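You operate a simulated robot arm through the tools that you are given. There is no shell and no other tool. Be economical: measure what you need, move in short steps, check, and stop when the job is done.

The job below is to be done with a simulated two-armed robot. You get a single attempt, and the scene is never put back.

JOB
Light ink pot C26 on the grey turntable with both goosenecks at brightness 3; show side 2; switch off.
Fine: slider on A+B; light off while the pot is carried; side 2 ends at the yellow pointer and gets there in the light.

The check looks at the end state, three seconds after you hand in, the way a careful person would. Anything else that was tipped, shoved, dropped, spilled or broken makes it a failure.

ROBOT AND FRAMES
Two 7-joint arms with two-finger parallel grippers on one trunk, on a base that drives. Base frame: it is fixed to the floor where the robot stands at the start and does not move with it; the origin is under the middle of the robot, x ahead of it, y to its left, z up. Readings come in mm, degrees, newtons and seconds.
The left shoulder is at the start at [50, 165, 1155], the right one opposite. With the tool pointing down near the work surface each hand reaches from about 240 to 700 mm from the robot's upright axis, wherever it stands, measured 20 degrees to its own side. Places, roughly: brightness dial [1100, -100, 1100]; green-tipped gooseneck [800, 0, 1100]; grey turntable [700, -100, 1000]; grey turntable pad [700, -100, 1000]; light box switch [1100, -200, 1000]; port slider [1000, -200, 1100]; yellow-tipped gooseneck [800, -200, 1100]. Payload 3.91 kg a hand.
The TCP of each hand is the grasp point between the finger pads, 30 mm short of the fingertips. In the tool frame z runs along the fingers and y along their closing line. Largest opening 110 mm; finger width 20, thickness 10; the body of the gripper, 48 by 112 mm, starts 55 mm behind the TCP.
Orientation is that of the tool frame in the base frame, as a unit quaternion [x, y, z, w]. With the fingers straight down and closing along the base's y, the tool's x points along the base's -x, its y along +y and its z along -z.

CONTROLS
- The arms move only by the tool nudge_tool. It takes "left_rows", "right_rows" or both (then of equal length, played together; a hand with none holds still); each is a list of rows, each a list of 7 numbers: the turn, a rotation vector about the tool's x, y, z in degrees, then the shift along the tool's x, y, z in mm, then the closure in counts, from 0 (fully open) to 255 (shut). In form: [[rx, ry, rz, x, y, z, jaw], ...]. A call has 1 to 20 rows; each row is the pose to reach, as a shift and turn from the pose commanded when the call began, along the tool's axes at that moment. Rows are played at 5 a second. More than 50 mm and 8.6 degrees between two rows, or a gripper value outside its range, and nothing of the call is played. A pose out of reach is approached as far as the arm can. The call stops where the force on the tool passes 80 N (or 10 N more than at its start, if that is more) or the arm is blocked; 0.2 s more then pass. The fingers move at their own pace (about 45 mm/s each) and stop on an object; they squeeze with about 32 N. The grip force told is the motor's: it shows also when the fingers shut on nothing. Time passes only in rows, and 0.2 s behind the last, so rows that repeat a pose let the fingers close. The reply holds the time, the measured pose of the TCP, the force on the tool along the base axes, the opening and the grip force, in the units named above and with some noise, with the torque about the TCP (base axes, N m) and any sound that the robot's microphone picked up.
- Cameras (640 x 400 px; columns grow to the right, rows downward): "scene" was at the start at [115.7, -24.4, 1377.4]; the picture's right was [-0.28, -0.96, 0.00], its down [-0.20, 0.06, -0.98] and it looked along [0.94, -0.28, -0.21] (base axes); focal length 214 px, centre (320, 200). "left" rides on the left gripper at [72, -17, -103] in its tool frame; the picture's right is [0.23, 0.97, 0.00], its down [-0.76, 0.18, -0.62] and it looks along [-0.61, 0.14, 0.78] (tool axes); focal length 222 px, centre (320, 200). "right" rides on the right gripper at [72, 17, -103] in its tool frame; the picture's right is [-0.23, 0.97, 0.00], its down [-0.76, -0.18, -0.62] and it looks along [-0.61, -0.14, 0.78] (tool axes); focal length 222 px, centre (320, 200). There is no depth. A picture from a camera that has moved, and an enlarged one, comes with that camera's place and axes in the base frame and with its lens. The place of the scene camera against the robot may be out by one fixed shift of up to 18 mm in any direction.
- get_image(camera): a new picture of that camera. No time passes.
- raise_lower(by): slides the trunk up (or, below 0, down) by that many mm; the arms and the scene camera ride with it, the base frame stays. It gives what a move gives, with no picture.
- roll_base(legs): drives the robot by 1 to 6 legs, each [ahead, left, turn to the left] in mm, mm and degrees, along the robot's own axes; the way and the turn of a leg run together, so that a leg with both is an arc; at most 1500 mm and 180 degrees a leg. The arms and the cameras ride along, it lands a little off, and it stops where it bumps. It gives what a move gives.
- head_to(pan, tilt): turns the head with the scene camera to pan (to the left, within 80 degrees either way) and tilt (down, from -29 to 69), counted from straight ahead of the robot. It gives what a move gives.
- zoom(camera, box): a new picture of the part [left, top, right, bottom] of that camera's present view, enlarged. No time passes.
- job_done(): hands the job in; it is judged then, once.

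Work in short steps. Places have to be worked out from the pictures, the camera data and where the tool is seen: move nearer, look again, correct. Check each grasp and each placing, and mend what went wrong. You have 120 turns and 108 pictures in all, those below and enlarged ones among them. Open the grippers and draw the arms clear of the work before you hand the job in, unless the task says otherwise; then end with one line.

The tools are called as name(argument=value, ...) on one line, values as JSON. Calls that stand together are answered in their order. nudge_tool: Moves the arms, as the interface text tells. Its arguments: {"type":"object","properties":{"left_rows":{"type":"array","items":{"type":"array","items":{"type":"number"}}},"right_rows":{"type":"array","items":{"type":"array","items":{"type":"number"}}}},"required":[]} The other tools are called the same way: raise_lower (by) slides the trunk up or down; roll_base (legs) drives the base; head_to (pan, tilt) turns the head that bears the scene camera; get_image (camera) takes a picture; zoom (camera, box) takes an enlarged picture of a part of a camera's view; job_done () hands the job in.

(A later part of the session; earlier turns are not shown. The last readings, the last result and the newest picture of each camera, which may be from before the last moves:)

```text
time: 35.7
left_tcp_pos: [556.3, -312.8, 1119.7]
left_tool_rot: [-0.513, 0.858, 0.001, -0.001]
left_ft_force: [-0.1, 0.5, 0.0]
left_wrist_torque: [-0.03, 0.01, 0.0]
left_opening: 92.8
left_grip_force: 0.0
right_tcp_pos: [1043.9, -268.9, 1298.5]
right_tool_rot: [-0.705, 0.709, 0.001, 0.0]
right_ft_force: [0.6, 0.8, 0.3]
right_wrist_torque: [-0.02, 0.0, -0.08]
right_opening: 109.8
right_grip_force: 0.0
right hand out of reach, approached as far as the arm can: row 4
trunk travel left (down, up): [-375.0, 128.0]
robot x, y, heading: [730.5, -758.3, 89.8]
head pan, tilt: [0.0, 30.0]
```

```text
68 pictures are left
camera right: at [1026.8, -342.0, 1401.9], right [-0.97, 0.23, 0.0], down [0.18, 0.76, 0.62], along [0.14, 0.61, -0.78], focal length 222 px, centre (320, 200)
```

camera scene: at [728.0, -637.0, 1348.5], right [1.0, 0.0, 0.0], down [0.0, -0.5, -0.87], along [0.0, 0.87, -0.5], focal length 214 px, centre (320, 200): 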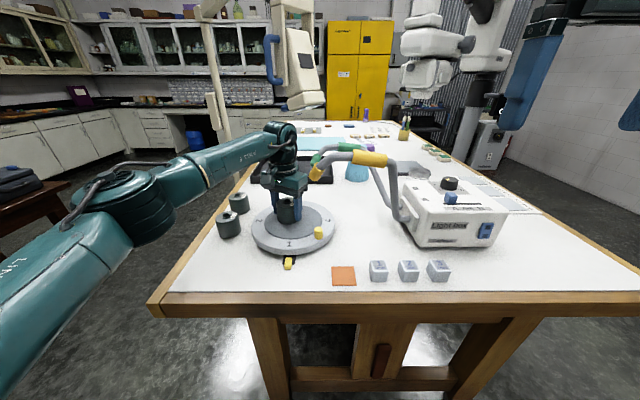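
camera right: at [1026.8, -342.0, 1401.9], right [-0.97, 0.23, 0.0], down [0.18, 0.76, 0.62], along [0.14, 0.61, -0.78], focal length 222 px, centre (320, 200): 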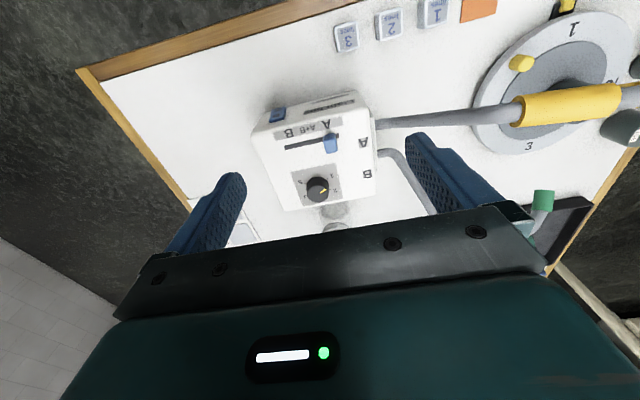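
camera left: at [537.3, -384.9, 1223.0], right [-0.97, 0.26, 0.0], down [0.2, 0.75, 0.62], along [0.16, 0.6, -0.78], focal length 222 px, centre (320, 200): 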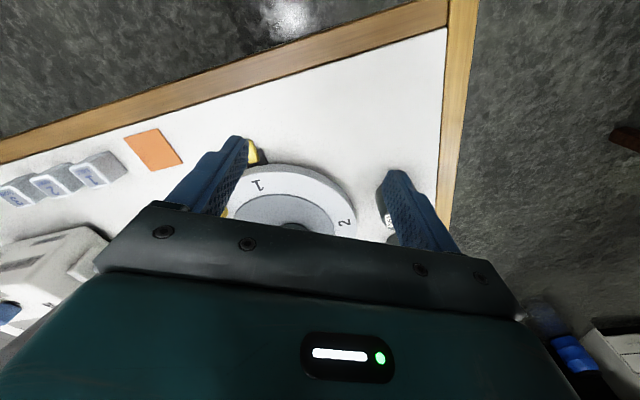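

zoom(camera="right", box=[250, 85, 386, 215])

zoom(camera="right", box=[285, 160, 357, 210])

```text
3.08 times, centred on (318, 150) of right
camera zoom: at [1026.8, -342.0, 1401.9], right [-0.97, 0.23, 0.0], down [0.18, 0.76, 0.62], along [0.14, 0.61, -0.78], focal length 684 px, centre (326, 354)
```

zoom: 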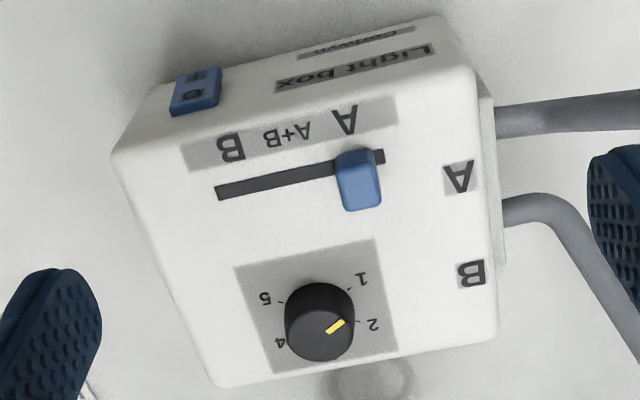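

```text
8.00 times, centred on (321, 185) of right
camera zoom: at [1026.8, -342.0, 1401.9], right [-0.97, 0.23, 0.0], down [0.18, 0.76, 0.62], along [0.14, 0.61, -0.78], focal length 1777 px, centre (312, 320)
```

zoom: 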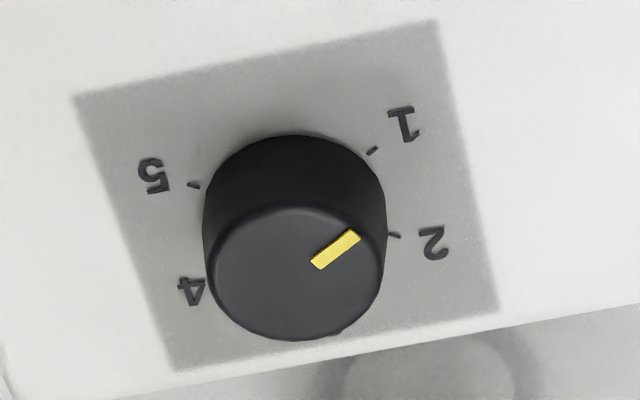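

The dial centre is at (1083, −114), pointer at 1; position 3 lies at +y, i.e. 120° clockwise from above. That is out of reach from here, so I'll draw the left hand back, raise the trunk and shift the base to the right.

nudge_tool(left_rows=[[0, 0, 0, 40, 0, -10, 40], [0, 0, 0, 80, 0, -20, 40], [0, 0, 0, 120, 0, -30, 40]])

raise_lower(by=100)

roll_base(legs=[[0, -190, 0]])

get_image(camera="scene")

```text
time: 36.5
left_tcp_pos: [498.1, -418.6, 1151.9]
left_tool_rot: [-0.514, 0.858, 0.0, 0.001]
left_ft_force: [0.2, -0.1, -0.1]
left_wrist_torque: [0.03, -0.02, 0.01]
left_opening: 92.8
left_grip_force: 0.2
right_tcp_pos: [1041.8, -269.2, 1300.6]
right_tool_rot: [-0.705, 0.709, 0.001, 0.001]
right_ft_force: [0.3, 0.1, 0.6]
right_wrist_torque: [0.05, -0.06, 0.0]
right_opening: 110.0
right_grip_force: 0.1
trunk travel left (down, up): [-375.0, 128.0]
robot x, y, heading: [732.0, -756.0, 89.9]
head pan, tilt: [0.0, 30.0]
```

```text
time: 37.8
left_tcp_pos: [498.1, -416.4, 1251.7]
left_tool_rot: [-0.514, 0.858, -0.001, 0.0]
left_ft_force: [-0.4, 0.1, 0.3]
left_wrist_torque: [-0.02, -0.01, -0.01]
left_opening: 92.9
left_grip_force: 0.1
right_tcp_pos: [1042.9, -267.8, 1399.4]
right_tool_rot: [-0.705, 0.709, 0.001, 0.001]
right_ft_force: [0.0, -0.1, 0.1]
right_wrist_torque: [0.03, -0.03, 0.01]
right_opening: 110.0
right_grip_force: 0.1
trunk travel left (down, up): [-475.0, 28.0]
robot x, y, heading: [728.2, -757.9, 89.7]
head pan, tilt: [0.0, 30.0]
```

```text
time: 40.1
left_tcp_pos: [689.9, -417.3, 1252.4]
left_tool_rot: [-0.515, 0.857, 0.0, -0.001]
left_ft_force: [-1.2, 0.0, 0.0]
left_wrist_torque: [0.01, 0.04, -0.02]
left_opening: 92.3
left_grip_force: 0.0
right_tcp_pos: [1235.3, -269.2, 1400.1]
right_tool_rot: [-0.705, 0.709, 0.001, 0.0]
right_ft_force: [0.2, 0.2, 0.4]
right_wrist_torque: [-0.03, 0.05, 0.04]
right_opening: 110.0
right_grip_force: 0.1
trunk travel left (down, up): [-475.0, 28.0]
robot x, y, heading: [927.0, -758.2, 90.0]
head pan, tilt: [0.0, 30.0]
```

```text
65 pictures are left
camera scene: at [921.0, -637.4, 1448.5], right [1.0, 0.0, 0.0], down [0.0, -0.5, -0.87], along [0.0, 0.87, -0.5], focal length 214 px, centre (320, 200)
```

scene: 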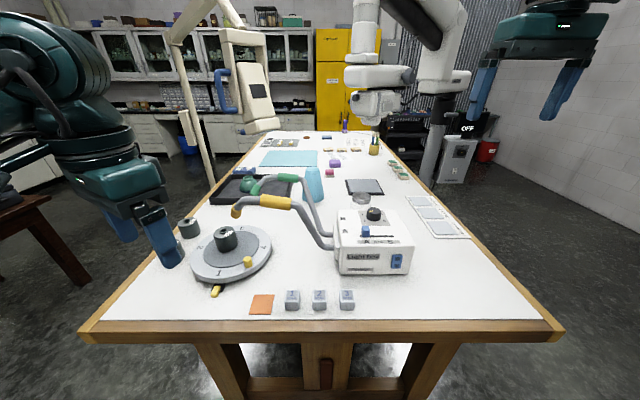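

The right hand now has room. I'll bring it above the slider knob at about z 1190 with the jaws half closed and look.

nudge_tool(right_rows=[[0, 0, 0, -10, 24, 26, 0], [0, 0, 0, -20, 48, 52, 0], [0, 0, 0, -30, 72, 78, 40], [0, 0, 0, -40, 96, 104, 80], [0, 0, 0, -50, 120, 130, 120], [0, 0, 0, -60, 144, 157, 140], [0, 0, 0, -70, 169, 184, 140], [0, 0, 0, -77, 193, 210, 140]])

get_image(camera="right")

zoom(camera="scene", box=[300, 170, 440, 290])

```text
time: 41.9
left_tcp_pos: [690.0, -417.8, 1251.6]
left_tool_rot: [-0.514, 0.858, 0.0, 0.001]
left_ft_force: [0.7, 0.4, 0.5]
left_wrist_torque: [0.01, -0.03, -0.02]
left_opening: 92.7
left_grip_force: 0.1
right_tcp_pos: [1096.0, -246.9, 1191.1]
right_tool_rot: [-0.706, 0.709, 0.002, 0.001]
right_ft_force: [-0.5, -0.4, 0.0]
right_wrist_torque: [0.0, 0.01, -0.02]
right_opening: 49.7
right_grip_force: 0.0
right hand out of reach, approached as far as the arm can: row 4, 5, 6, 7, 8
trunk travel left (down, up): [-475.0, 28.0]
robot x, y, heading: [926.2, -760.9, 90.1]
head pan, tilt: [0.0, 30.0]
```

```text
64 pictures are left
camera right: at [1080.1, -321.1, 1293.2], right [-0.97, 0.23, 0.0], down [0.18, 0.76, 0.63], along [0.14, 0.61, -0.78], focal length 222 px, centre (320, 200)
```

right: 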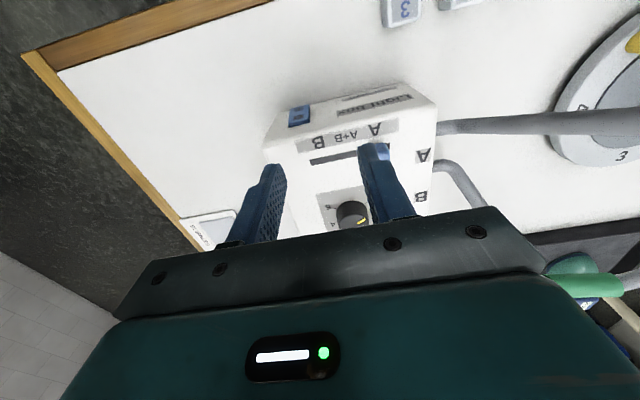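

```text
3.33 times, centred on (370, 230) of scene
camera zoom: at [920.9, -637.7, 1448.5], right [1.0, 0.0, 0.0], down [0.0, -0.5, -0.87], along [0.0, 0.87, -0.5], focal length 715 px, centre (153, 100)
```

zoom: 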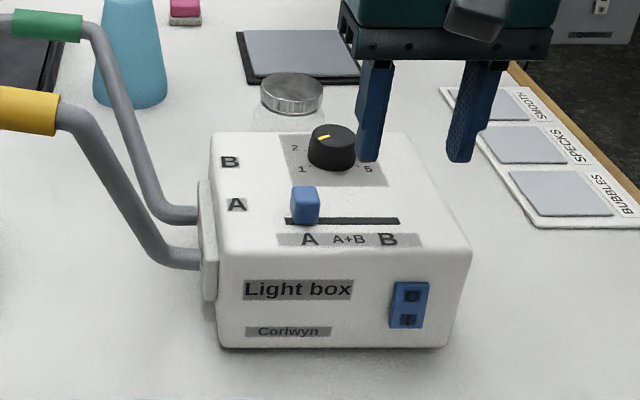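

The arm reaches less far when high, so lowering should help. The labels give A at x≈1044, A+B at 1073.5 and B at 1103. I'll go down and over the slider knob at (1043, −193).

nudge_tool(right_rows=[[0, 0, 0, 0, 0, 25, 140], [0, 0, 0, 0, 15, 50, 140], [0, 0, 0, -15, 35, 56, 140], [0, 0, 0, -35, 53, 56, 140], [0, 0, 0, -54, 53, 56, 140]])

get_image(camera="right")

zoom(camera="scene", box=[300, 170, 440, 290])

```text
time: 43.1
left_tcp_pos: [690.1, -416.1, 1252.8]
left_tool_rot: [-0.514, 0.858, 0.0, 0.0]
left_ft_force: [0.0, 0.7, 0.0]
left_wrist_torque: [-0.03, 0.01, 0.01]
left_opening: 92.8
left_grip_force: 0.0
right_tcp_pos: [1093.4, -250.5, 1139.7]
right_tool_rot: [-0.706, 0.708, 0.002, 0.0]
right_ft_force: [0.1, 0.8, -0.8]
right_wrist_torque: [0.01, 0.02, 0.0]
right_opening: 49.6
right_grip_force: 0.1
right hand out of reach, approached as far as the arm can: row 2, 3, 4, 5
trunk travel left (down, up): [-475.0, 28.0]
robot x, y, heading: [921.5, -754.9, 89.9]
head pan, tilt: [0.0, 30.0]
```

```text
62 pictures are left
camera right: at [1077.3, -324.5, 1241.8], right [-0.97, 0.23, 0.0], down [0.18, 0.76, 0.63], along [0.14, 0.61, -0.78], focal length 222 px, centre (320, 200)
```

right: 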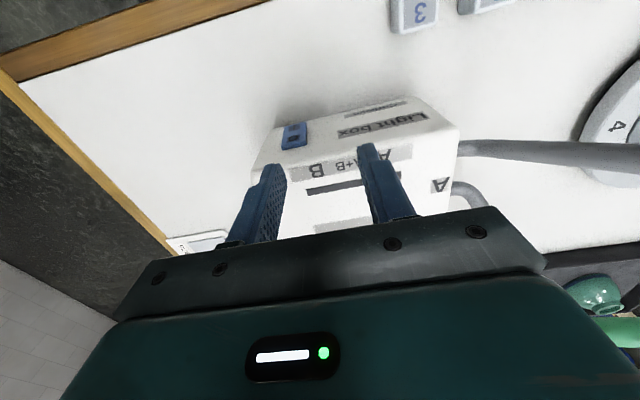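

```text
3.33 times, centred on (370, 230) of scene
camera zoom: at [920.9, -637.4, 1448.4], right [1.0, 0.0, 0.0], down [0.0, -0.5, -0.87], along [0.0, 0.87, -0.5], focal length 715 px, centre (153, 100)
```

zoom: 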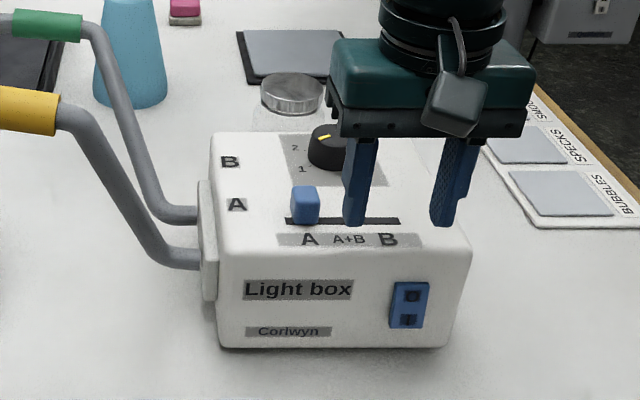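

The right arm stalls when working inward, straight ahead of its shoulder; it wants targets about 20° to its own side. I'll look down to see how much closer the base can get to the table.

head_to(pan=0, tilt=69)

get_image(camera="scene")

```text
time: 44.2
left_tcp_pos: [689.1, -418.1, 1252.0]
left_tool_rot: [-0.514, 0.858, 0.0, 0.0]
left_ft_force: [0.2, 0.9, -0.3]
left_wrist_torque: [0.01, 0.01, 0.02]
left_opening: 92.6
left_grip_force: 0.0
right_tcp_pos: [1093.5, -250.7, 1139.3]
right_tool_rot: [-0.706, 0.708, 0.001, 0.001]
right_ft_force: [0.1, -0.3, -0.2]
right_wrist_torque: [0.0, 0.0, 0.0]
right_opening: 49.9
right_grip_force: 0.1
trunk travel left (down, up): [-475.0, 28.0]
robot x, y, heading: [921.1, -758.6, 89.9]
head pan, tilt: [0.0, 68.8]
```

```text
60 pictures are left
camera scene: at [920.7, -671.9, 1397.0], right [1.0, 0.0, 0.0], down [0.0, -0.93, -0.36], along [0.0, 0.36, -0.93], focal length 214 px, centre (320, 200)
```

scene: 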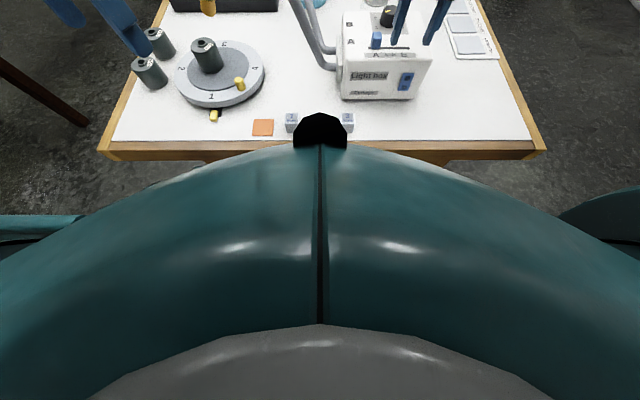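

Not conclusive, so I'll keep forward motion small. I'll raise and withdraw the right hand first, then shift the base left 105 and ahead 30.

nudge_tool(right_rows=[[0, 0, 0, 20, 0, -35, 140], [0, 0, 0, 50, -20, -70, 140], [0, 0, 0, 80, -50, -95, 140], [0, 0, 0, 110, -80, -110, 140]])

roll_base(legs=[[0, 105, 0], [30, 0, 0]])

head_to(pan=-10, tilt=35)

```text
refused: row 2 steps farther than a row can; nothing moved
```

```text
time: 46.2
left_tcp_pos: [584.5, -386.8, 1252.6]
left_tool_rot: [-0.513, 0.858, 0.0, -0.001]
left_ft_force: [0.4, 0.3, -1.1]
left_wrist_torque: [-0.02, 0.03, -0.01]
left_opening: 92.8
left_grip_force: 0.0
right_tcp_pos: [987.8, -218.9, 1139.2]
right_tool_rot: [-0.706, 0.708, 0.001, 0.0]
right_ft_force: [0.8, 0.2, -0.3]
right_wrist_torque: [0.0, 0.02, 0.02]
right_opening: 49.5
right_grip_force: 0.0
trunk travel left (down, up): [-475.0, 28.0]
robot x, y, heading: [820.7, -731.5, 90.1]
head pan, tilt: [0.0, 68.8]
```

```text
time: 47.2
left_tcp_pos: [585.2, -387.6, 1252.0]
left_tool_rot: [-0.514, 0.858, 0.0, 0.0]
left_ft_force: [0.8, 1.1, 0.6]
left_wrist_torque: [0.01, 0.0, -0.04]
left_opening: 92.8
left_grip_force: 0.0
right_tcp_pos: [987.6, -219.4, 1139.3]
right_tool_rot: [-0.706, 0.708, 0.002, 0.001]
right_ft_force: [-0.3, 0.1, -0.5]
right_wrist_torque: [-0.01, 0.0, 0.03]
right_opening: 49.6
right_grip_force: 0.1
trunk travel left (down, up): [-475.0, 28.0]
robot x, y, heading: [817.5, -726.2, 90.0]
head pan, tilt: [-10.0, 35.0]
```

The hand move was refused (over-long row) but the base still rolled, so the right hand is now low, near the gooseneck. I need to look at once; I shouldn't have chained those calls.

get_image(camera="scene")

get_image(camera="right")

```text
59 pictures are left
camera scene: at [830.6, -611.2, 1440.6], right [0.98, -0.18, 0.0], down [-0.1, -0.57, -0.82], along [0.14, 0.81, -0.57], focal length 214 px, centre (320, 200)
```

scene: 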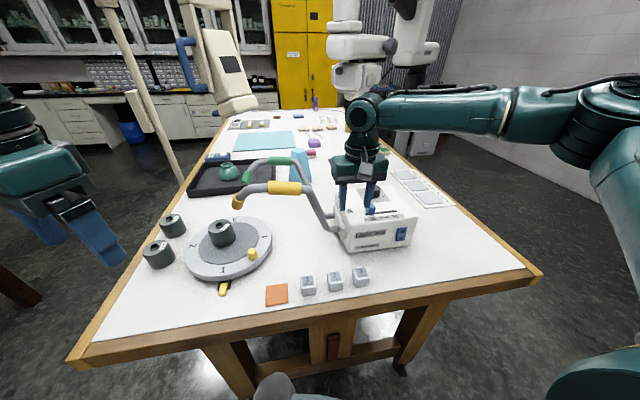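

```text
58 pictures are left
camera right: at [972.0, -294.6, 1242.0], right [-0.97, 0.23, 0.0], down [0.18, 0.76, 0.63], along [0.14, 0.61, -0.78], focal length 222 px, centre (320, 200)
```

right: 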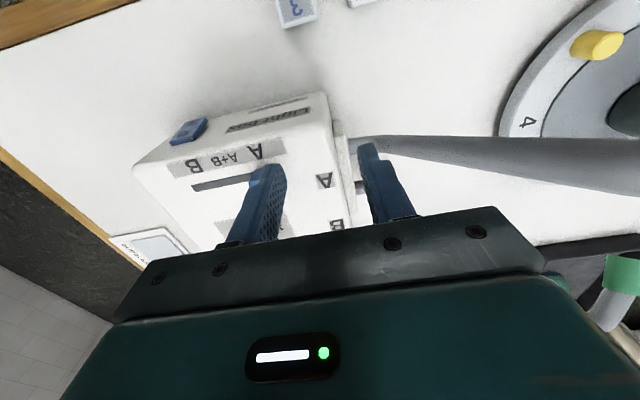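

zoom(camera="scene", box=[225, 140, 425, 265])

```text
3.20 times, centred on (325, 202) of scene
camera zoom: at [830.6, -611.2, 1440.6], right [0.98, -0.18, 0.0], down [-0.1, -0.57, -0.82], along [0.14, 0.81, -0.57], focal length 686 px, centre (304, 192)
```

zoom: 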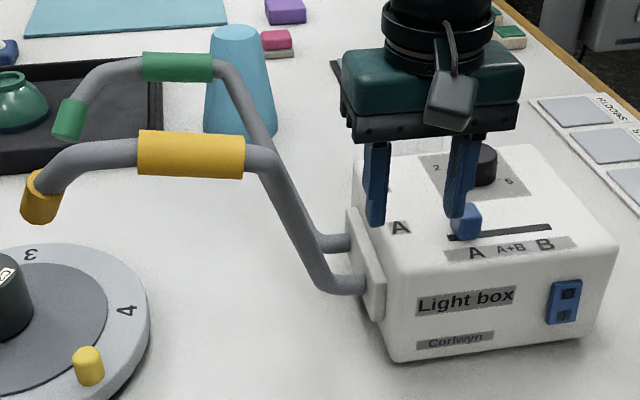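

Nothing was touched and the slider is still at A. Now I'll try moving over the slider knob, staying above it.

nudge_tool(right_rows=[[0, 0, 0, 0, -28, 0, 140], [0, 0, 0, -13, -55, 0, 140], [0, 0, 0, -26, -55, 0, 140], [0, 0, 0, -26, -55, 0, 140]])

get_image(camera="right")

```text
time: 48.2
left_tcp_pos: [585.2, -387.5, 1252.1]
left_tool_rot: [-0.513, 0.858, 0.0, 0.0]
left_ft_force: [-1.1, -1.1, 0.0]
left_wrist_torque: [0.02, 0.03, 0.0]
left_opening: 92.6
left_grip_force: 0.0
right_tcp_pos: [1044.2, -195.8, 1139.6]
right_tool_rot: [-0.706, 0.709, 0.001, 0.001]
right_ft_force: [-0.3, -0.5, -0.4]
right_wrist_torque: [0.01, -0.03, 0.02]
right_opening: 49.7
right_grip_force: 0.0
trunk travel left (down, up): [-475.0, 28.0]
robot x, y, heading: [818.3, -728.1, 89.9]
head pan, tilt: [-10.0, 35.0]
```

```text
56 pictures are left
camera right: at [1028.3, -270.4, 1242.2], right [-0.97, 0.23, 0.0], down [0.18, 0.76, 0.63], along [0.14, 0.61, -0.78], focal length 222 px, centre (320, 200)
```

right: 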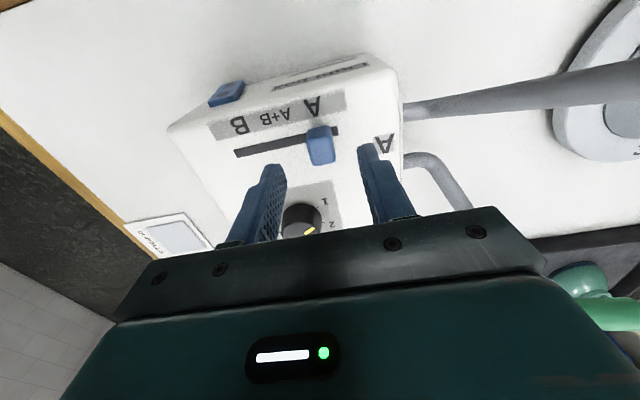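

The hand is lined up with the knob. I'll lower to TCP z≈1112 and look.

nudge_tool(right_rows=[[0, 0, 0, 0, 0, 14, 140], [0, 0, 0, 0, 0, 27, 140], [0, 0, 0, 0, 0, 27, 140]])

zoom(camera="scene", box=[325, 170, 425, 250])

zoom(camera="right", box=[220, 90, 420, 215])

```text
time: 49.0
left_tcp_pos: [585.4, -387.6, 1251.2]
left_tool_rot: [-0.513, 0.858, 0.0, 0.0]
left_ft_force: [-0.4, 1.0, 0.4]
left_wrist_torque: [0.02, 0.0, -0.01]
left_opening: 92.8
left_grip_force: 0.1
right_tcp_pos: [1043.6, -194.1, 1112.2]
right_tool_rot: [-0.706, 0.708, 0.002, 0.001]
right_ft_force: [0.5, -0.6, -0.7]
right_wrist_torque: [-0.03, 0.0, -0.03]
right_opening: 49.7
right_grip_force: 0.2
trunk travel left (down, up): [-475.0, 28.0]
robot x, y, heading: [821.4, -726.7, 89.7]
head pan, tilt: [-10.0, 35.0]
```

```text
5.00 times, centred on (375, 210) of scene
camera zoom: at [830.6, -611.4, 1440.7], right [0.98, -0.18, 0.0], down [-0.1, -0.56, -0.82], along [0.14, 0.81, -0.57], focal length 1072 px, centre (45, 150)
```

zoom: 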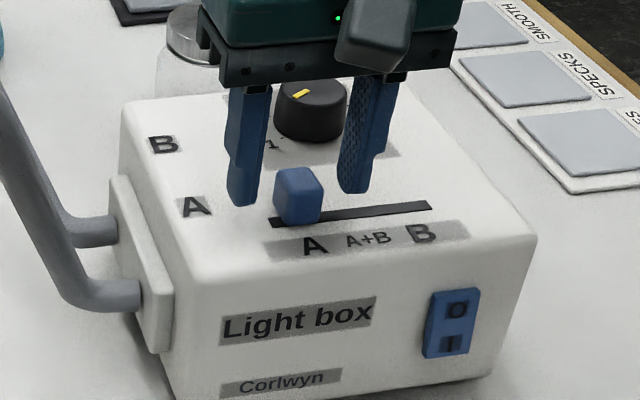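

```text
3.20 times, centred on (320, 152) of right
camera zoom: at [1026.5, -268.7, 1214.4], right [-0.97, 0.23, 0.0], down [0.18, 0.76, 0.63], along [0.14, 0.61, -0.78], focal length 711 px, centre (320, 352)
```

zoom: 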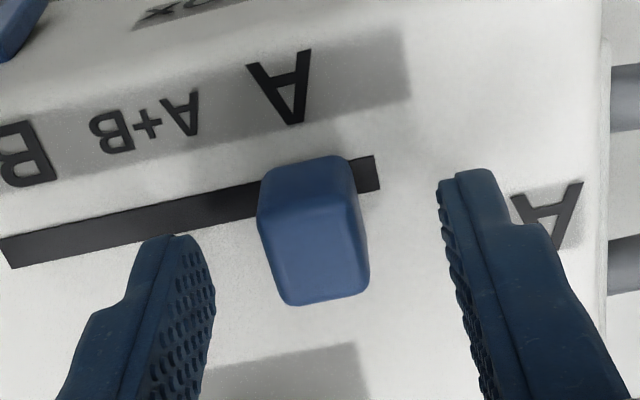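

The fingertips straddle the knob a few mm above the box top. I'll lower 4 mm and close on the knob.

nudge_tool(right_rows=[[0, 0, 0, 0, 0, 4, 140], [0, 0, 0, 0, 0, 4, 255], [0, 0, 0, 0, 0, 4, 255], [0, 0, 0, 0, 0, 4, 255], [0, 0, 0, 0, 0, 4, 255]])

```text
time: 50.2
left_tcp_pos: [586.7, -386.7, 1251.6]
left_tool_rot: [-0.514, 0.858, 0.0, 0.0]
left_ft_force: [0.7, 0.0, -0.6]
left_wrist_torque: [-0.01, 0.0, -0.02]
left_opening: 93.0
left_grip_force: 0.1
right_tcp_pos: [1042.6, -194.8, 1107.3]
right_tool_rot: [-0.705, 0.709, 0.002, 0.001]
right_ft_force: [2.6, -0.3, 1.3]
right_wrist_torque: [-0.1, -0.13, 0.24]
right_opening: 19.5
right_grip_force: 44.8
trunk travel left (down, up): [-475.0, 28.0]
robot x, y, heading: [816.5, -730.4, 90.1]
head pan, tilt: [-10.0, 35.0]
```

The knob is gripped (19.5 mm). I'll slide it +x by 29 mm.

nudge_tool(right_rows=[[0, 0, 0, 0, -6, 0, 255], [0, 0, 0, 0, -12, 0, 255], [0, 0, 0, 0, -18, 0, 255], [0, 0, 0, 0, -24, 0, 255], [0, 0, 0, 0, -29, 0, 255], [0, 0, 0, 0, -29, 0, 255]])

zoom(camera="right", box=[220, 90, 420, 215])

zoom(camera="scene", box=[325, 170, 425, 250])

```text
time: 51.6
left_tcp_pos: [585.0, -386.8, 1250.9]
left_tool_rot: [-0.513, 0.858, 0.001, 0.0]
left_ft_force: [-0.5, -0.3, 0.4]
left_wrist_torque: [0.0, 0.0, -0.03]
left_opening: 92.6
left_grip_force: 0.0
right_tcp_pos: [1073.8, -195.2, 1106.9]
right_tool_rot: [-0.706, 0.708, 0.0, -0.001]
right_ft_force: [1.7, -4.2, -15.4]
right_wrist_torque: [1.04, -0.12, 0.29]
right_opening: 19.6
right_grip_force: 44.6
trunk travel left (down, up): [-475.0, 28.0]
robot x, y, heading: [819.0, -732.4, 89.9]
head pan, tilt: [-10.0, 35.0]
```

```text
3.20 times, centred on (320, 152) of right
camera zoom: at [1056.8, -268.5, 1210.5], right [-0.97, 0.23, 0.0], down [0.18, 0.76, 0.62], along [0.14, 0.61, -0.78], focal length 711 px, centre (320, 352)
```

zoom: 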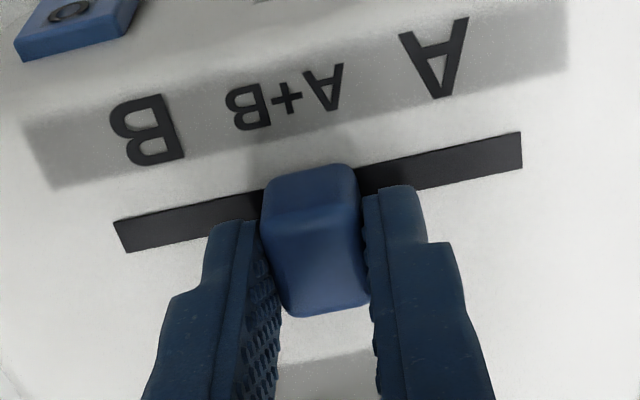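

```text
5.00 times, centred on (375, 210) of scene
camera zoom: at [831.5, -610.7, 1440.5], right [0.98, -0.18, 0.0], down [-0.1, -0.57, -0.82], along [0.14, 0.81, -0.57], focal length 1072 px, centre (45, 150)
```

zoom: 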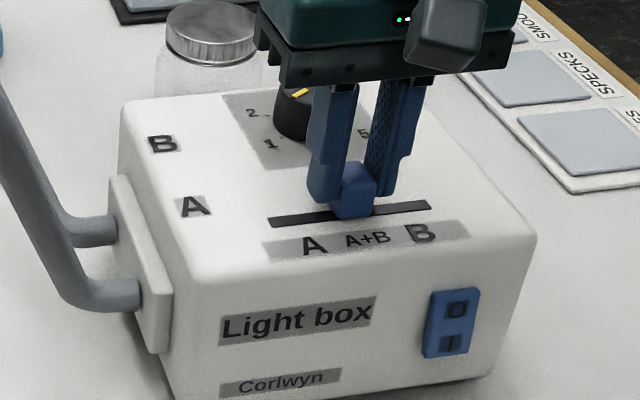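

The knob stands at mid-slot, at A+B. I'll release and rise, then check.

nudge_tool(right_rows=[[0, 0, 0, 0, -29, 0, 170], [0, 0, 0, 0, 0, 0, 150], [0, 0, 0, 0, 0, -15, 150], [0, 0, 0, 0, 0, -40, 150]])

zoom(camera="right", box=[220, 90, 420, 215])

```text
time: 52.6
left_tcp_pos: [584.0, -387.0, 1252.7]
left_tool_rot: [-0.514, 0.858, 0.001, 0.001]
left_ft_force: [0.3, 0.6, -0.4]
left_wrist_torque: [-0.01, -0.04, -0.03]
left_opening: 92.5
left_grip_force: 0.0
right_tcp_pos: [1072.3, -195.5, 1148.7]
right_tool_rot: [-0.706, 0.708, 0.003, 0.001]
right_ft_force: [0.4, 0.9, 0.0]
right_wrist_torque: [0.02, 0.01, -0.02]
right_opening: 45.3
right_grip_force: 0.1
trunk travel left (down, up): [-475.0, 28.0]
robot x, y, heading: [817.9, -728.8, 90.0]
head pan, tilt: [-10.0, 35.0]
```

```text
3.20 times, centred on (320, 152) of right
camera zoom: at [1055.1, -269.1, 1251.7], right [-0.97, 0.23, 0.0], down [0.18, 0.76, 0.63], along [0.14, 0.61, -0.78], focal length 711 px, centre (320, 352)
```

zoom: 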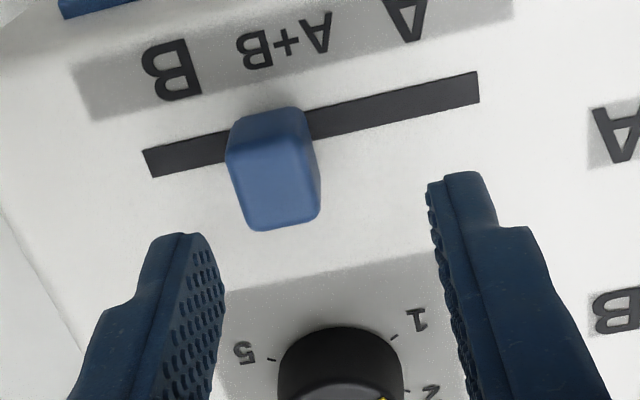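

My first release row wrongly carried a sideways shift, and the knob was dragged about 10 mm toward B. I'll go back down and close at x≈1073 to re-centre it at A+B.

nudge_tool(right_rows=[[0, 0, 0, 0, 0, 20, 120], [0, 0, 0, 0, 0, 41, 120], [0, 0, 0, 0, 0, 41, 120], [0, 0, 0, 0, 0, 41, 255], [0, 0, 0, 0, 0, 41, 255], [0, 0, 0, 0, 0, 41, 255], [0, 0, 0, 0, 0, 41, 255]])

zoom(camera="right", box=[220, 90, 420, 215])

```text
time: 54.2
left_tcp_pos: [585.7, -388.4, 1251.9]
left_tool_rot: [-0.514, 0.858, 0.0, -0.001]
left_ft_force: [0.0, 0.4, 1.3]
left_wrist_torque: [-0.01, 0.04, 0.01]
left_opening: 92.5
left_grip_force: 0.1
right_tcp_pos: [1071.8, -194.0, 1106.4]
right_tool_rot: [-0.706, 0.708, 0.002, 0.0]
right_ft_force: [0.7, -0.5, -0.9]
right_wrist_torque: [0.1, -0.1, 0.19]
right_opening: 19.4
right_grip_force: 45.1
trunk travel left (down, up): [-475.0, 28.0]
robot x, y, heading: [812.5, -735.5, 89.8]
head pan, tilt: [-10.0, 35.0]
```

```text
3.20 times, centred on (320, 152) of right
camera zoom: at [1055.7, -268.8, 1210.0], right [-0.97, 0.23, 0.0], down [0.18, 0.76, 0.63], along [0.14, 0.61, -0.78], focal length 711 px, centre (320, 352)
```

zoom: 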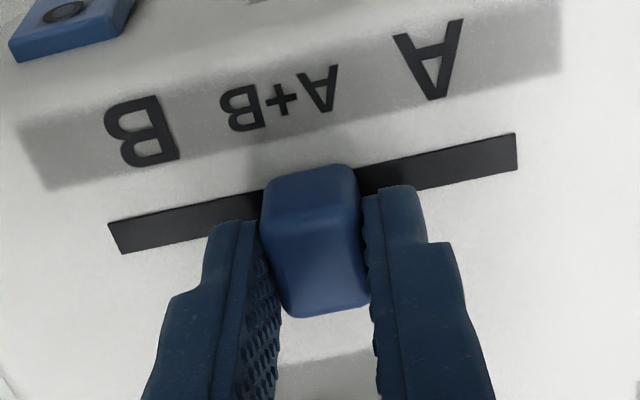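

It is back at the slot middle. I'll release with no sideways shift and rise.

nudge_tool(right_rows=[[0, 0, 0, 0, 0, 0, 150], [0, 0, 0, 0, 0, 0, 150], [0, 0, 0, 0, 0, 0, 150], [0, 0, 0, 0, 0, -20, 150], [0, 0, 0, 0, 0, -40, 150]])

zoom(camera="right", box=[220, 90, 420, 215])

```text
time: 55.4
left_tcp_pos: [584.2, -387.6, 1251.7]
left_tool_rot: [-0.513, 0.858, 0.001, 0.001]
left_ft_force: [0.1, 0.3, -0.6]
left_wrist_torque: [0.0, -0.03, 0.0]
left_opening: 92.7
left_grip_force: 0.0
right_tcp_pos: [1072.6, -193.7, 1145.4]
right_tool_rot: [-0.705, 0.709, 0.003, 0.0]
right_ft_force: [-0.6, -0.4, 0.1]
right_wrist_torque: [-0.03, 0.03, -0.01]
right_opening: 45.5
right_grip_force: 0.1
trunk travel left (down, up): [-475.0, 28.0]
robot x, y, heading: [816.0, -729.0, 89.9]
head pan, tilt: [-10.0, 35.0]
```

```text
3.20 times, centred on (320, 152) of right
camera zoom: at [1056.0, -268.6, 1249.3], right [-0.97, 0.23, 0.0], down [0.18, 0.76, 0.63], along [0.14, 0.61, -0.78], focal length 711 px, centre (320, 352)
```

zoom: 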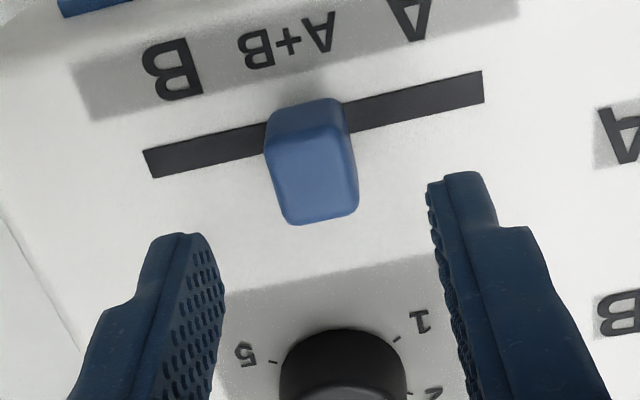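

The slider rests at A+B. Next I'll move above the dial at (1083, −114).

nudge_tool(right_rows=[[0, 0, 0, -27, -4, -3, 110], [0, 0, 0, -54, -7, -3, 100], [0, 0, 0, -80, -10, -3, 100], [0, 0, 0, -80, -10, -3, 100]])

zoom(camera="right", box=[220, 90, 420, 215])

```text
time: 56.4
left_tcp_pos: [585.6, -387.5, 1252.9]
left_tool_rot: [-0.513, 0.858, 0.0, 0.001]
left_ft_force: [0.5, 0.2, 0.3]
left_wrist_torque: [-0.03, 0.01, -0.01]
left_opening: 92.8
left_grip_force: 0.0
right_tcp_pos: [1093.5, -149.3, 1151.3]
right_tool_rot: [-0.706, 0.708, 0.002, 0.001]
right_ft_force: [0.7, 0.8, 0.1]
right_wrist_torque: [0.0, 0.0, 0.03]
right_opening: 66.9
right_grip_force: 0.1
right hand out of reach, approached as far as the arm can: row 2, 3, 4
trunk travel left (down, up): [-475.0, 28.0]
robot x, y, heading: [818.8, -728.2, 89.7]
head pan, tilt: [-10.0, 35.0]
```

```text
3.20 times, centred on (320, 152) of right
camera zoom: at [1077.6, -224.0, 1253.8], right [-0.97, 0.23, 0.0], down [0.18, 0.76, 0.63], along [0.14, 0.61, -0.78], focal length 711 px, centre (320, 352)
```

zoom: 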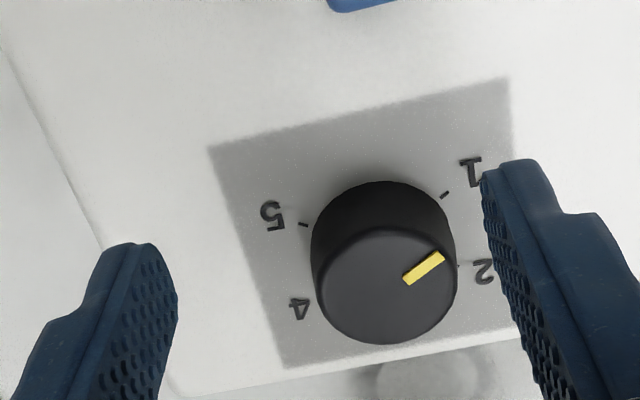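

The arm stops at y≈−149, about 35 mm short of the dial. I'll creep the base 35 mm ahead; the fingertips are above everything there.

roll_base(legs=[[35, 0, 0]])

```text
time: 57.2
left_tcp_pos: [585.4, -351.7, 1250.8]
left_tool_rot: [-0.515, 0.857, 0.001, 0.001]
left_ft_force: [0.3, 0.3, -0.3]
left_wrist_torque: [-0.03, 0.0, 0.03]
left_opening: 92.8
left_grip_force: 0.1
right_tcp_pos: [1094.8, -113.4, 1150.9]
right_tool_rot: [-0.706, 0.708, 0.001, 0.0]
right_ft_force: [0.8, 0.2, 0.2]
right_wrist_torque: [0.01, 0.0, -0.01]
right_opening: 66.9
right_grip_force: 0.2
trunk travel left (down, up): [-475.0, 28.0]
robot x, y, heading: [816.6, -692.0, 89.9]
head pan, tilt: [-10.0, 35.0]
```

No bump. I'll centre over the dial at (1083.5, −115) and test the yaw by turning −40°.

nudge_tool(right_rows=[[0, 0, -8, 1, 11, 0, 100], [0, 0, -16, 1, 11, 0, 100], [0, 0, -24, 1, 11, 0, 100], [0, 0, -32, 1, 11, 0, 100], [0, 0, -40, 1, 11, 0, 100]])

```text
time: 58.4
left_tcp_pos: [584.9, -353.6, 1251.9]
left_tool_rot: [-0.515, 0.857, 0.0, 0.0]
left_ft_force: [-1.0, -0.3, 0.3]
left_wrist_torque: [-0.02, 0.02, 0.02]
left_opening: 92.6
left_grip_force: 0.0
right_tcp_pos: [1083.5, -118.0, 1150.5]
right_tool_rot: [0.907, -0.422, -0.003, -0.002]
right_ft_force: [0.4, 0.0, -0.1]
right_wrist_torque: [0.02, 0.01, 0.03]
right_opening: 66.8
right_grip_force: 0.1
right hand out of reach, approached as far as the arm can: row 1, 2, 3
trunk travel left (down, up): [-475.0, 28.0]
robot x, y, heading: [817.5, -691.9, 89.7]
head pan, tilt: [-10.0, 35.0]
```

Yaw −40° works, and outward is the easier direction. I'll go on to −75° so that I have a clear 60° stroke, twice.

nudge_tool(right_rows=[[0, 0, -7, -2, -2, 0, 100], [0, 0, -14, -2, -2, 0, 100], [0, 0, -21, -2, -2, 0, 100], [0, 0, -28, -2, -2, 0, 100], [0, 0, -35, -2, -2, 0, 100]])

zoom(camera="right", box=[220, 90, 420, 215])

get_image(camera="scene")

```text
time: 59.6
left_tcp_pos: [584.4, -353.9, 1252.5]
left_tool_rot: [-0.514, 0.858, 0.0, 0.001]
left_ft_force: [0.2, 0.4, 1.0]
left_wrist_torque: [-0.01, -0.03, 0.0]
left_opening: 92.7
left_grip_force: 0.1
right_tcp_pos: [1084.9, -117.2, 1151.6]
right_tool_rot: [0.991, -0.132, -0.002, -0.003]
right_ft_force: [-1.0, 0.0, -0.5]
right_wrist_torque: [0.01, 0.01, 0.01]
right_opening: 67.0
right_grip_force: 0.0
right hand out of reach, approached as far as the arm can: row 1, 2, 3, 4, 5
trunk travel left (down, up): [-475.0, 28.0]
robot x, y, heading: [816.4, -694.7, 89.8]
head pan, tilt: [-10.0, 35.0]
```

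```text
3.20 times, centred on (320, 152) of right
camera zoom: at [1151.2, -155.5, 1253.7], right [-0.47, -0.88, 0.0], down [-0.69, 0.37, 0.63], along [-0.55, 0.3, -0.78], focal length 711 px, centre (320, 352)
```

zoom: 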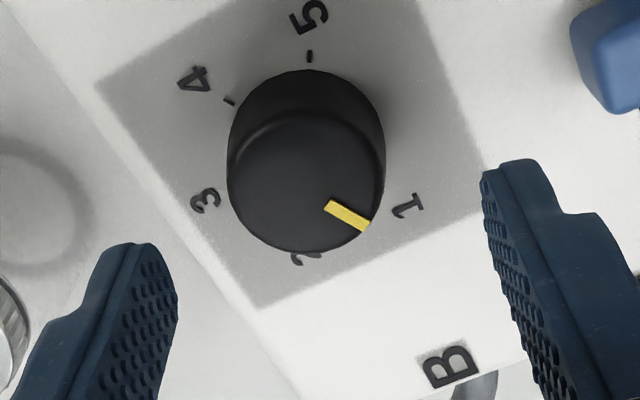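

```text
46 pictures are left
camera scene: at [830.7, -576.8, 1440.7], right [0.98, -0.18, 0.0], down [-0.1, -0.56, -0.82], along [0.14, 0.81, -0.57], focal length 214 px, centre (320, 200)
```

scene: 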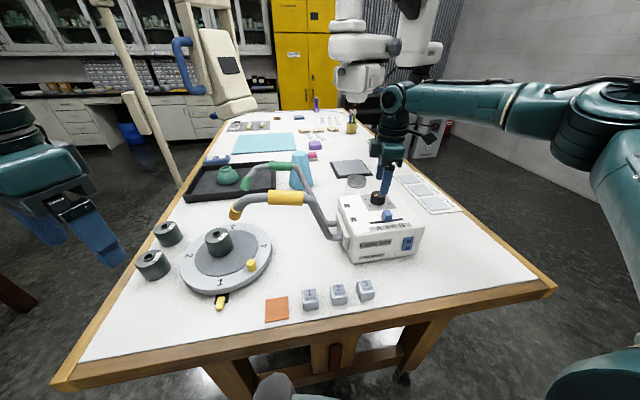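

The dial is centred between the fingers. I'll narrow the jaws, lower to z≈1106 and grip.

nudge_tool(right_rows=[[0, 0, 0, 0, 0, 0, 135], [0, 0, 0, 0, 0, 15, 135], [0, 0, 0, 0, 0, 30, 135], [0, 0, 0, 0, 0, 45, 135], [0, 0, 0, 0, 0, 45, 135], [0, 0, 0, 0, 0, 45, 255], [0, 0, 0, 0, 0, 45, 255], [0, 0, 0, 0, 0, 45, 255]])

zoom(camera="right", box=[220, 90, 420, 215])

```text
time: 61.4
left_tcp_pos: [585.0, -348.9, 1251.3]
left_tool_rot: [-0.514, 0.858, -0.002, -0.001]
left_ft_force: [0.5, -0.6, 0.0]
left_wrist_torque: [0.01, 0.02, -0.01]
left_opening: 92.7
left_grip_force: 0.0
right_tcp_pos: [1088.9, -115.6, 1106.6]
right_tool_rot: [0.991, -0.134, -0.002, -0.009]
right_ft_force: [8.2, 37.7, 7.8]
right_wrist_torque: [0.71, -0.71, -0.22]
right_opening: 40.4
right_grip_force: 44.4
right hand out of reach, approached as far as the arm can: row 3, 4, 5, 6, 7, 8
trunk travel left (down, up): [-475.0, 28.0]
robot x, y, heading: [815.3, -692.8, 89.8]
head pan, tilt: [-10.0, 35.0]
```

```text
3.20 times, centred on (320, 152) of right
camera zoom: at [1155.0, -154.2, 1209.3], right [-0.48, -0.88, -0.01], down [-0.69, 0.36, 0.63], along [-0.55, 0.31, -0.77], focal length 711 px, centre (320, 352)
```

zoom: 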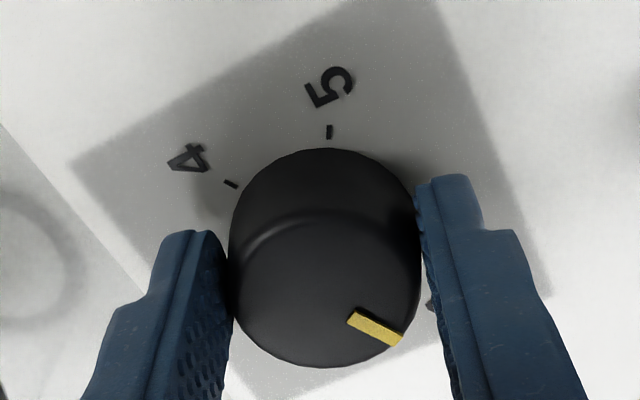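

The knob is gripped (40 mm). There's a 38 N side force because the arm is at its limit, so I'll turn clockwise +60° toward the easy range while easing the offset.

nudge_tool(right_rows=[[0, 0, 6, -1, -1, 0, 255], [0, 0, 13, -2, -2, 0, 255], [0, 0, 20, -3, -2, 0, 255], [0, 0, 27, -3, -2, 0, 255], [0, 0, 34, -3, -2, 0, 255], [0, 0, 41, -3, -2, 0, 255], [0, 0, 48, -3, -2, 0, 255], [0, 0, 54, -3, -2, 0, 255], [0, 0, 60, -3, -2, 0, 255], [0, 0, 60, -3, -2, 0, 255]])

zoom(camera="right", box=[220, 90, 420, 215])

```text
time: 63.6
left_tcp_pos: [584.8, -350.7, 1251.1]
left_tool_rot: [-0.514, 0.858, -0.001, 0.0]
left_ft_force: [-0.2, -0.6, 0.4]
left_wrist_torque: [-0.02, -0.04, -0.01]
left_opening: 92.8
left_grip_force: 0.1
right_tcp_pos: [1086.1, -118.7, 1107.8]
right_tool_rot: [0.792, -0.611, -0.005, -0.003]
right_ft_force: [3.4, 27.5, 6.1]
right_wrist_torque: [1.06, -0.23, -0.05]
right_opening: 40.5
right_grip_force: 45.2
right hand out of reach, approached as far as the arm can: row 3, 4, 5, 6, 7, 8, 9, 10
trunk travel left (down, up): [-475.0, 28.0]
robot x, y, heading: [819.3, -692.4, 89.8]
head pan, tilt: [-10.0, 35.0]
```

```text
3.20 times, centred on (320, 152) of right
camera zoom: at [1088.4, -196.0, 1209.5], right [-1.0, -0.03, 0.0], down [-0.02, 0.77, 0.63], along [-0.02, 0.63, -0.77], focal length 711 px, centre (320, 352)
```

zoom: 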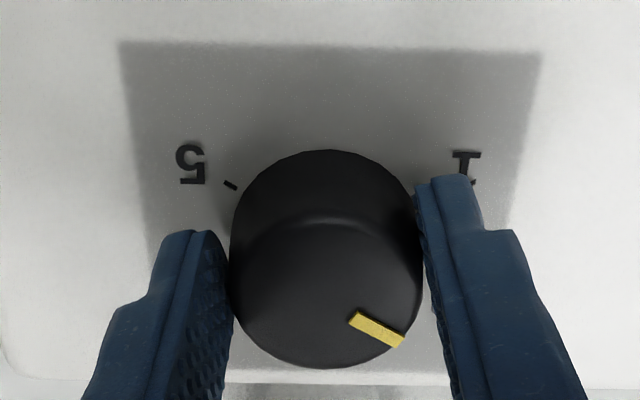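

The knob turned 60°, pointer now at 2. I'll release, rise clear, and turn back −60° for the second stroke.

nudge_tool(right_rows=[[0, 0, 0, 0, 0, 0, 116], [0, 0, 0, 0, 0, 0, 116], [0, 0, 0, 0, 0, 0, 116], [0, 0, 0, 0, 0, -16, 116], [0, 0, 0, 0, 0, -32, 116], [0, 0, -8, 0, 0, -40, 116], [0, 0, -16, 0, 0, -40, 116], [0, 0, -24, 0, 0, -40, 116], [0, 0, -32, 0, 0, -40, 116], [0, 0, -40, 0, 0, -40, 116], [0, 0, -48, 0, 0, -40, 116], [0, 0, -56, 0, 0, -40, 116], [0, 0, -62, 0, 0, -40, 116]])

zoom(camera="right", box=[220, 90, 420, 215])

```text
time: 66.4
left_tcp_pos: [585.3, -353.8, 1252.7]
left_tool_rot: [-0.515, 0.857, 0.0, 0.001]
left_ft_force: [-0.4, 0.4, 0.6]
left_wrist_torque: [-0.03, 0.0, 0.01]
left_opening: 92.8
left_grip_force: 0.1
right_tcp_pos: [1085.9, -124.5, 1149.0]
right_tool_rot: [0.994, -0.114, -0.002, -0.002]
right_ft_force: [0.0, -0.6, 0.0]
right_wrist_torque: [-0.01, -0.01, 0.01]
right_opening: 60.0
right_grip_force: 0.0
trunk travel left (down, up): [-475.0, 28.0]
robot x, y, heading: [816.0, -694.5, 90.1]
head pan, tilt: [-10.0, 35.0]
```

```text
3.20 times, centred on (320, 152) of right
camera zoom: at [1152.9, -159.0, 1251.4], right [-0.44, -0.9, 0.0], down [-0.7, 0.34, 0.63], along [-0.56, 0.28, -0.78], focal length 711 px, centre (320, 352)
```

zoom: 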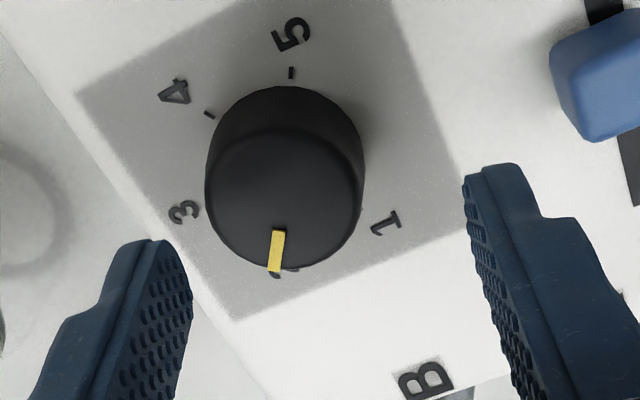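

The pointer is at 2 and the knob centre at (1086, −115); the hand sits 9 mm short in y. I'll creep the base 12 mm ahead to ease reach.

roll_base(legs=[[12, 0, 0]])

```text
time: 67.2
left_tcp_pos: [585.1, -341.6, 1251.9]
left_tool_rot: [-0.515, 0.857, 0.0, 0.001]
left_ft_force: [0.0, -0.5, 0.2]
left_wrist_torque: [-0.03, 0.0, 0.0]
left_opening: 92.5
left_grip_force: 0.1
right_tcp_pos: [1084.8, -112.3, 1148.0]
right_tool_rot: [0.993, -0.115, -0.002, -0.002]
right_ft_force: [-0.5, -0.7, -0.3]
right_wrist_torque: [-0.01, 0.02, 0.03]
right_opening: 59.9
right_grip_force: 0.0
trunk travel left (down, up): [-475.0, 28.0]
robot x, y, heading: [815.2, -683.7, 89.8]
head pan, tilt: [-10.0, 35.0]
```

nudge_tool(right_rows=[[0, 0, 0, 1, 3, 0, 130], [0, 0, 0, 1, 3, 15, 130], [0, 0, 0, 1, 3, 30, 130], [0, 0, 0, 1, 3, 41, 130], [0, 0, 0, 1, 3, 41, 130], [0, 0, 0, 1, 3, 41, 255], [0, 0, 0, 1, 3, 41, 255], [0, 0, 0, 1, 3, 41, 255]])

```text
time: 69.0
left_tcp_pos: [585.0, -341.0, 1251.9]
left_tool_rot: [-0.514, 0.858, 0.001, 0.0]
left_ft_force: [0.5, -0.4, 0.4]
left_wrist_torque: [0.03, -0.01, 0.03]
left_opening: 92.9
left_grip_force: 0.1
right_tcp_pos: [1085.4, -113.7, 1107.4]
right_tool_rot: [0.993, -0.115, -0.002, -0.003]
right_ft_force: [1.2, 5.4, -0.5]
right_wrist_torque: [0.32, 0.01, 0.01]
right_opening: 40.6
right_grip_force: 44.9
trunk travel left (down, up): [-475.0, 28.0]
robot x, y, heading: [817.5, -683.1, 89.9]
head pan, tilt: [-10.0, 35.0]
```

The grip is good and the forces low this time. Second stroke of +60°.

nudge_tool(right_rows=[[0, 0, 6, 0, 0, 0, 255], [0, 0, 13, 0, 0, 0, 255], [0, 0, 20, 0, 0, 0, 255], [0, 0, 27, 0, 0, 0, 255], [0, 0, 34, 0, 0, 0, 255], [0, 0, 41, 0, 0, 0, 255], [0, 0, 48, 0, 0, 0, 255], [0, 0, 54, 0, 0, 0, 255], [0, 0, 60, 0, 0, 0, 255], [0, 0, 60, 0, 0, 0, 255]])

zoom(camera="right", box=[220, 90, 420, 215])

```text
time: 71.2
left_tcp_pos: [584.6, -341.0, 1251.7]
left_tool_rot: [-0.514, 0.858, 0.0, -0.001]
left_ft_force: [0.8, -0.5, -0.5]
left_wrist_torque: [0.0, 0.01, 0.02]
left_opening: 92.7
left_grip_force: 0.0
right_tcp_pos: [1083.6, -115.5, 1108.3]
right_tool_rot: [0.802, -0.597, -0.002, 0.0]
right_ft_force: [-2.5, 6.7, 3.8]
right_wrist_torque: [0.44, -0.05, -0.05]
right_opening: 40.2
right_grip_force: 44.7
trunk travel left (down, up): [-475.0, 28.0]
robot x, y, heading: [819.9, -682.6, 90.0]
head pan, tilt: [-10.0, 35.0]
```

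```text
3.20 times, centred on (320, 152) of right
camera zoom: at [1090.1, -191.5, 1210.5], right [-1.0, -0.06, 0.0], down [-0.05, 0.78, 0.63], along [-0.04, 0.63, -0.78], focal length 711 px, centre (320, 352)
```

zoom: 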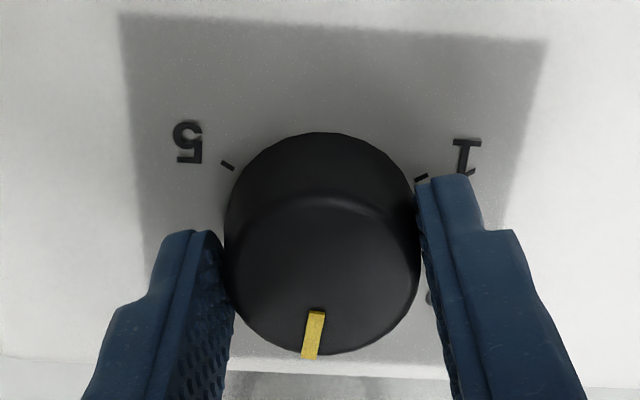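

The pointer faces +y, at 3. I'll release, rise, and turn a little for a clear view of the dial.

nudge_tool(right_rows=[[0, 0, 0, 0, 0, 0, 116], [0, 0, 0, 0, 0, 0, 116], [0, 0, 0, 0, 0, 0, 116], [0, 0, 0, 0, 0, -16, 116], [0, 0, 0, 0, 0, -32, 116], [0, 0, -8, 0, 0, -50, 116], [0, 0, -16, 0, 0, -55, 116], [0, 0, -24, 0, 0, -55, 116], [0, 0, -32, 0, 0, -55, 116], [0, 0, -40, 0, 0, -55, 116], [0, 0, -48, 0, 0, -55, 116]])

zoom(camera="right", box=[220, 90, 420, 215])

```text
time: 73.6
left_tcp_pos: [585.8, -341.7, 1252.6]
left_tool_rot: [-0.514, 0.858, 0.001, 0.0]
left_ft_force: [-0.7, 0.1, 0.0]
left_wrist_torque: [-0.01, -0.01, 0.0]
left_opening: 92.6
left_grip_force: 0.1
right_tcp_pos: [1085.9, -114.6, 1162.4]
right_tool_rot: [0.976, -0.217, -0.002, -0.002]
right_ft_force: [-0.4, -0.1, 0.5]
right_wrist_torque: [0.02, 0.02, 0.0]
right_opening: 59.9
right_grip_force: 0.0
trunk travel left (down, up): [-475.0, 28.0]
robot x, y, heading: [819.3, -680.9, 89.7]
head pan, tilt: [-10.0, 35.0]
```

```text
3.20 times, centred on (320, 152) of right
camera zoom: at [1145.0, -163.6, 1265.6], right [-0.62, -0.79, 0.0], down [-0.61, 0.48, 0.63], along [-0.49, 0.39, -0.78], focal length 711 px, centre (320, 352)
```

zoom: 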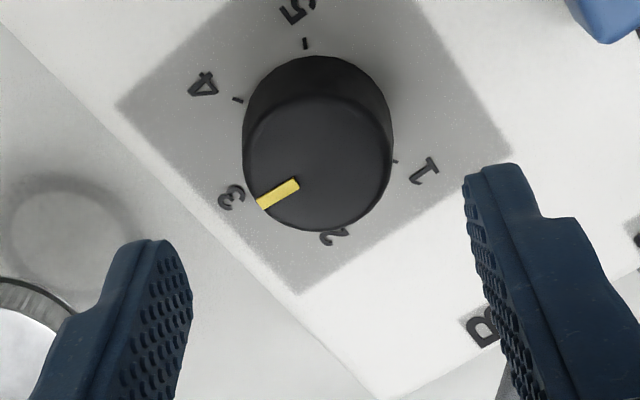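

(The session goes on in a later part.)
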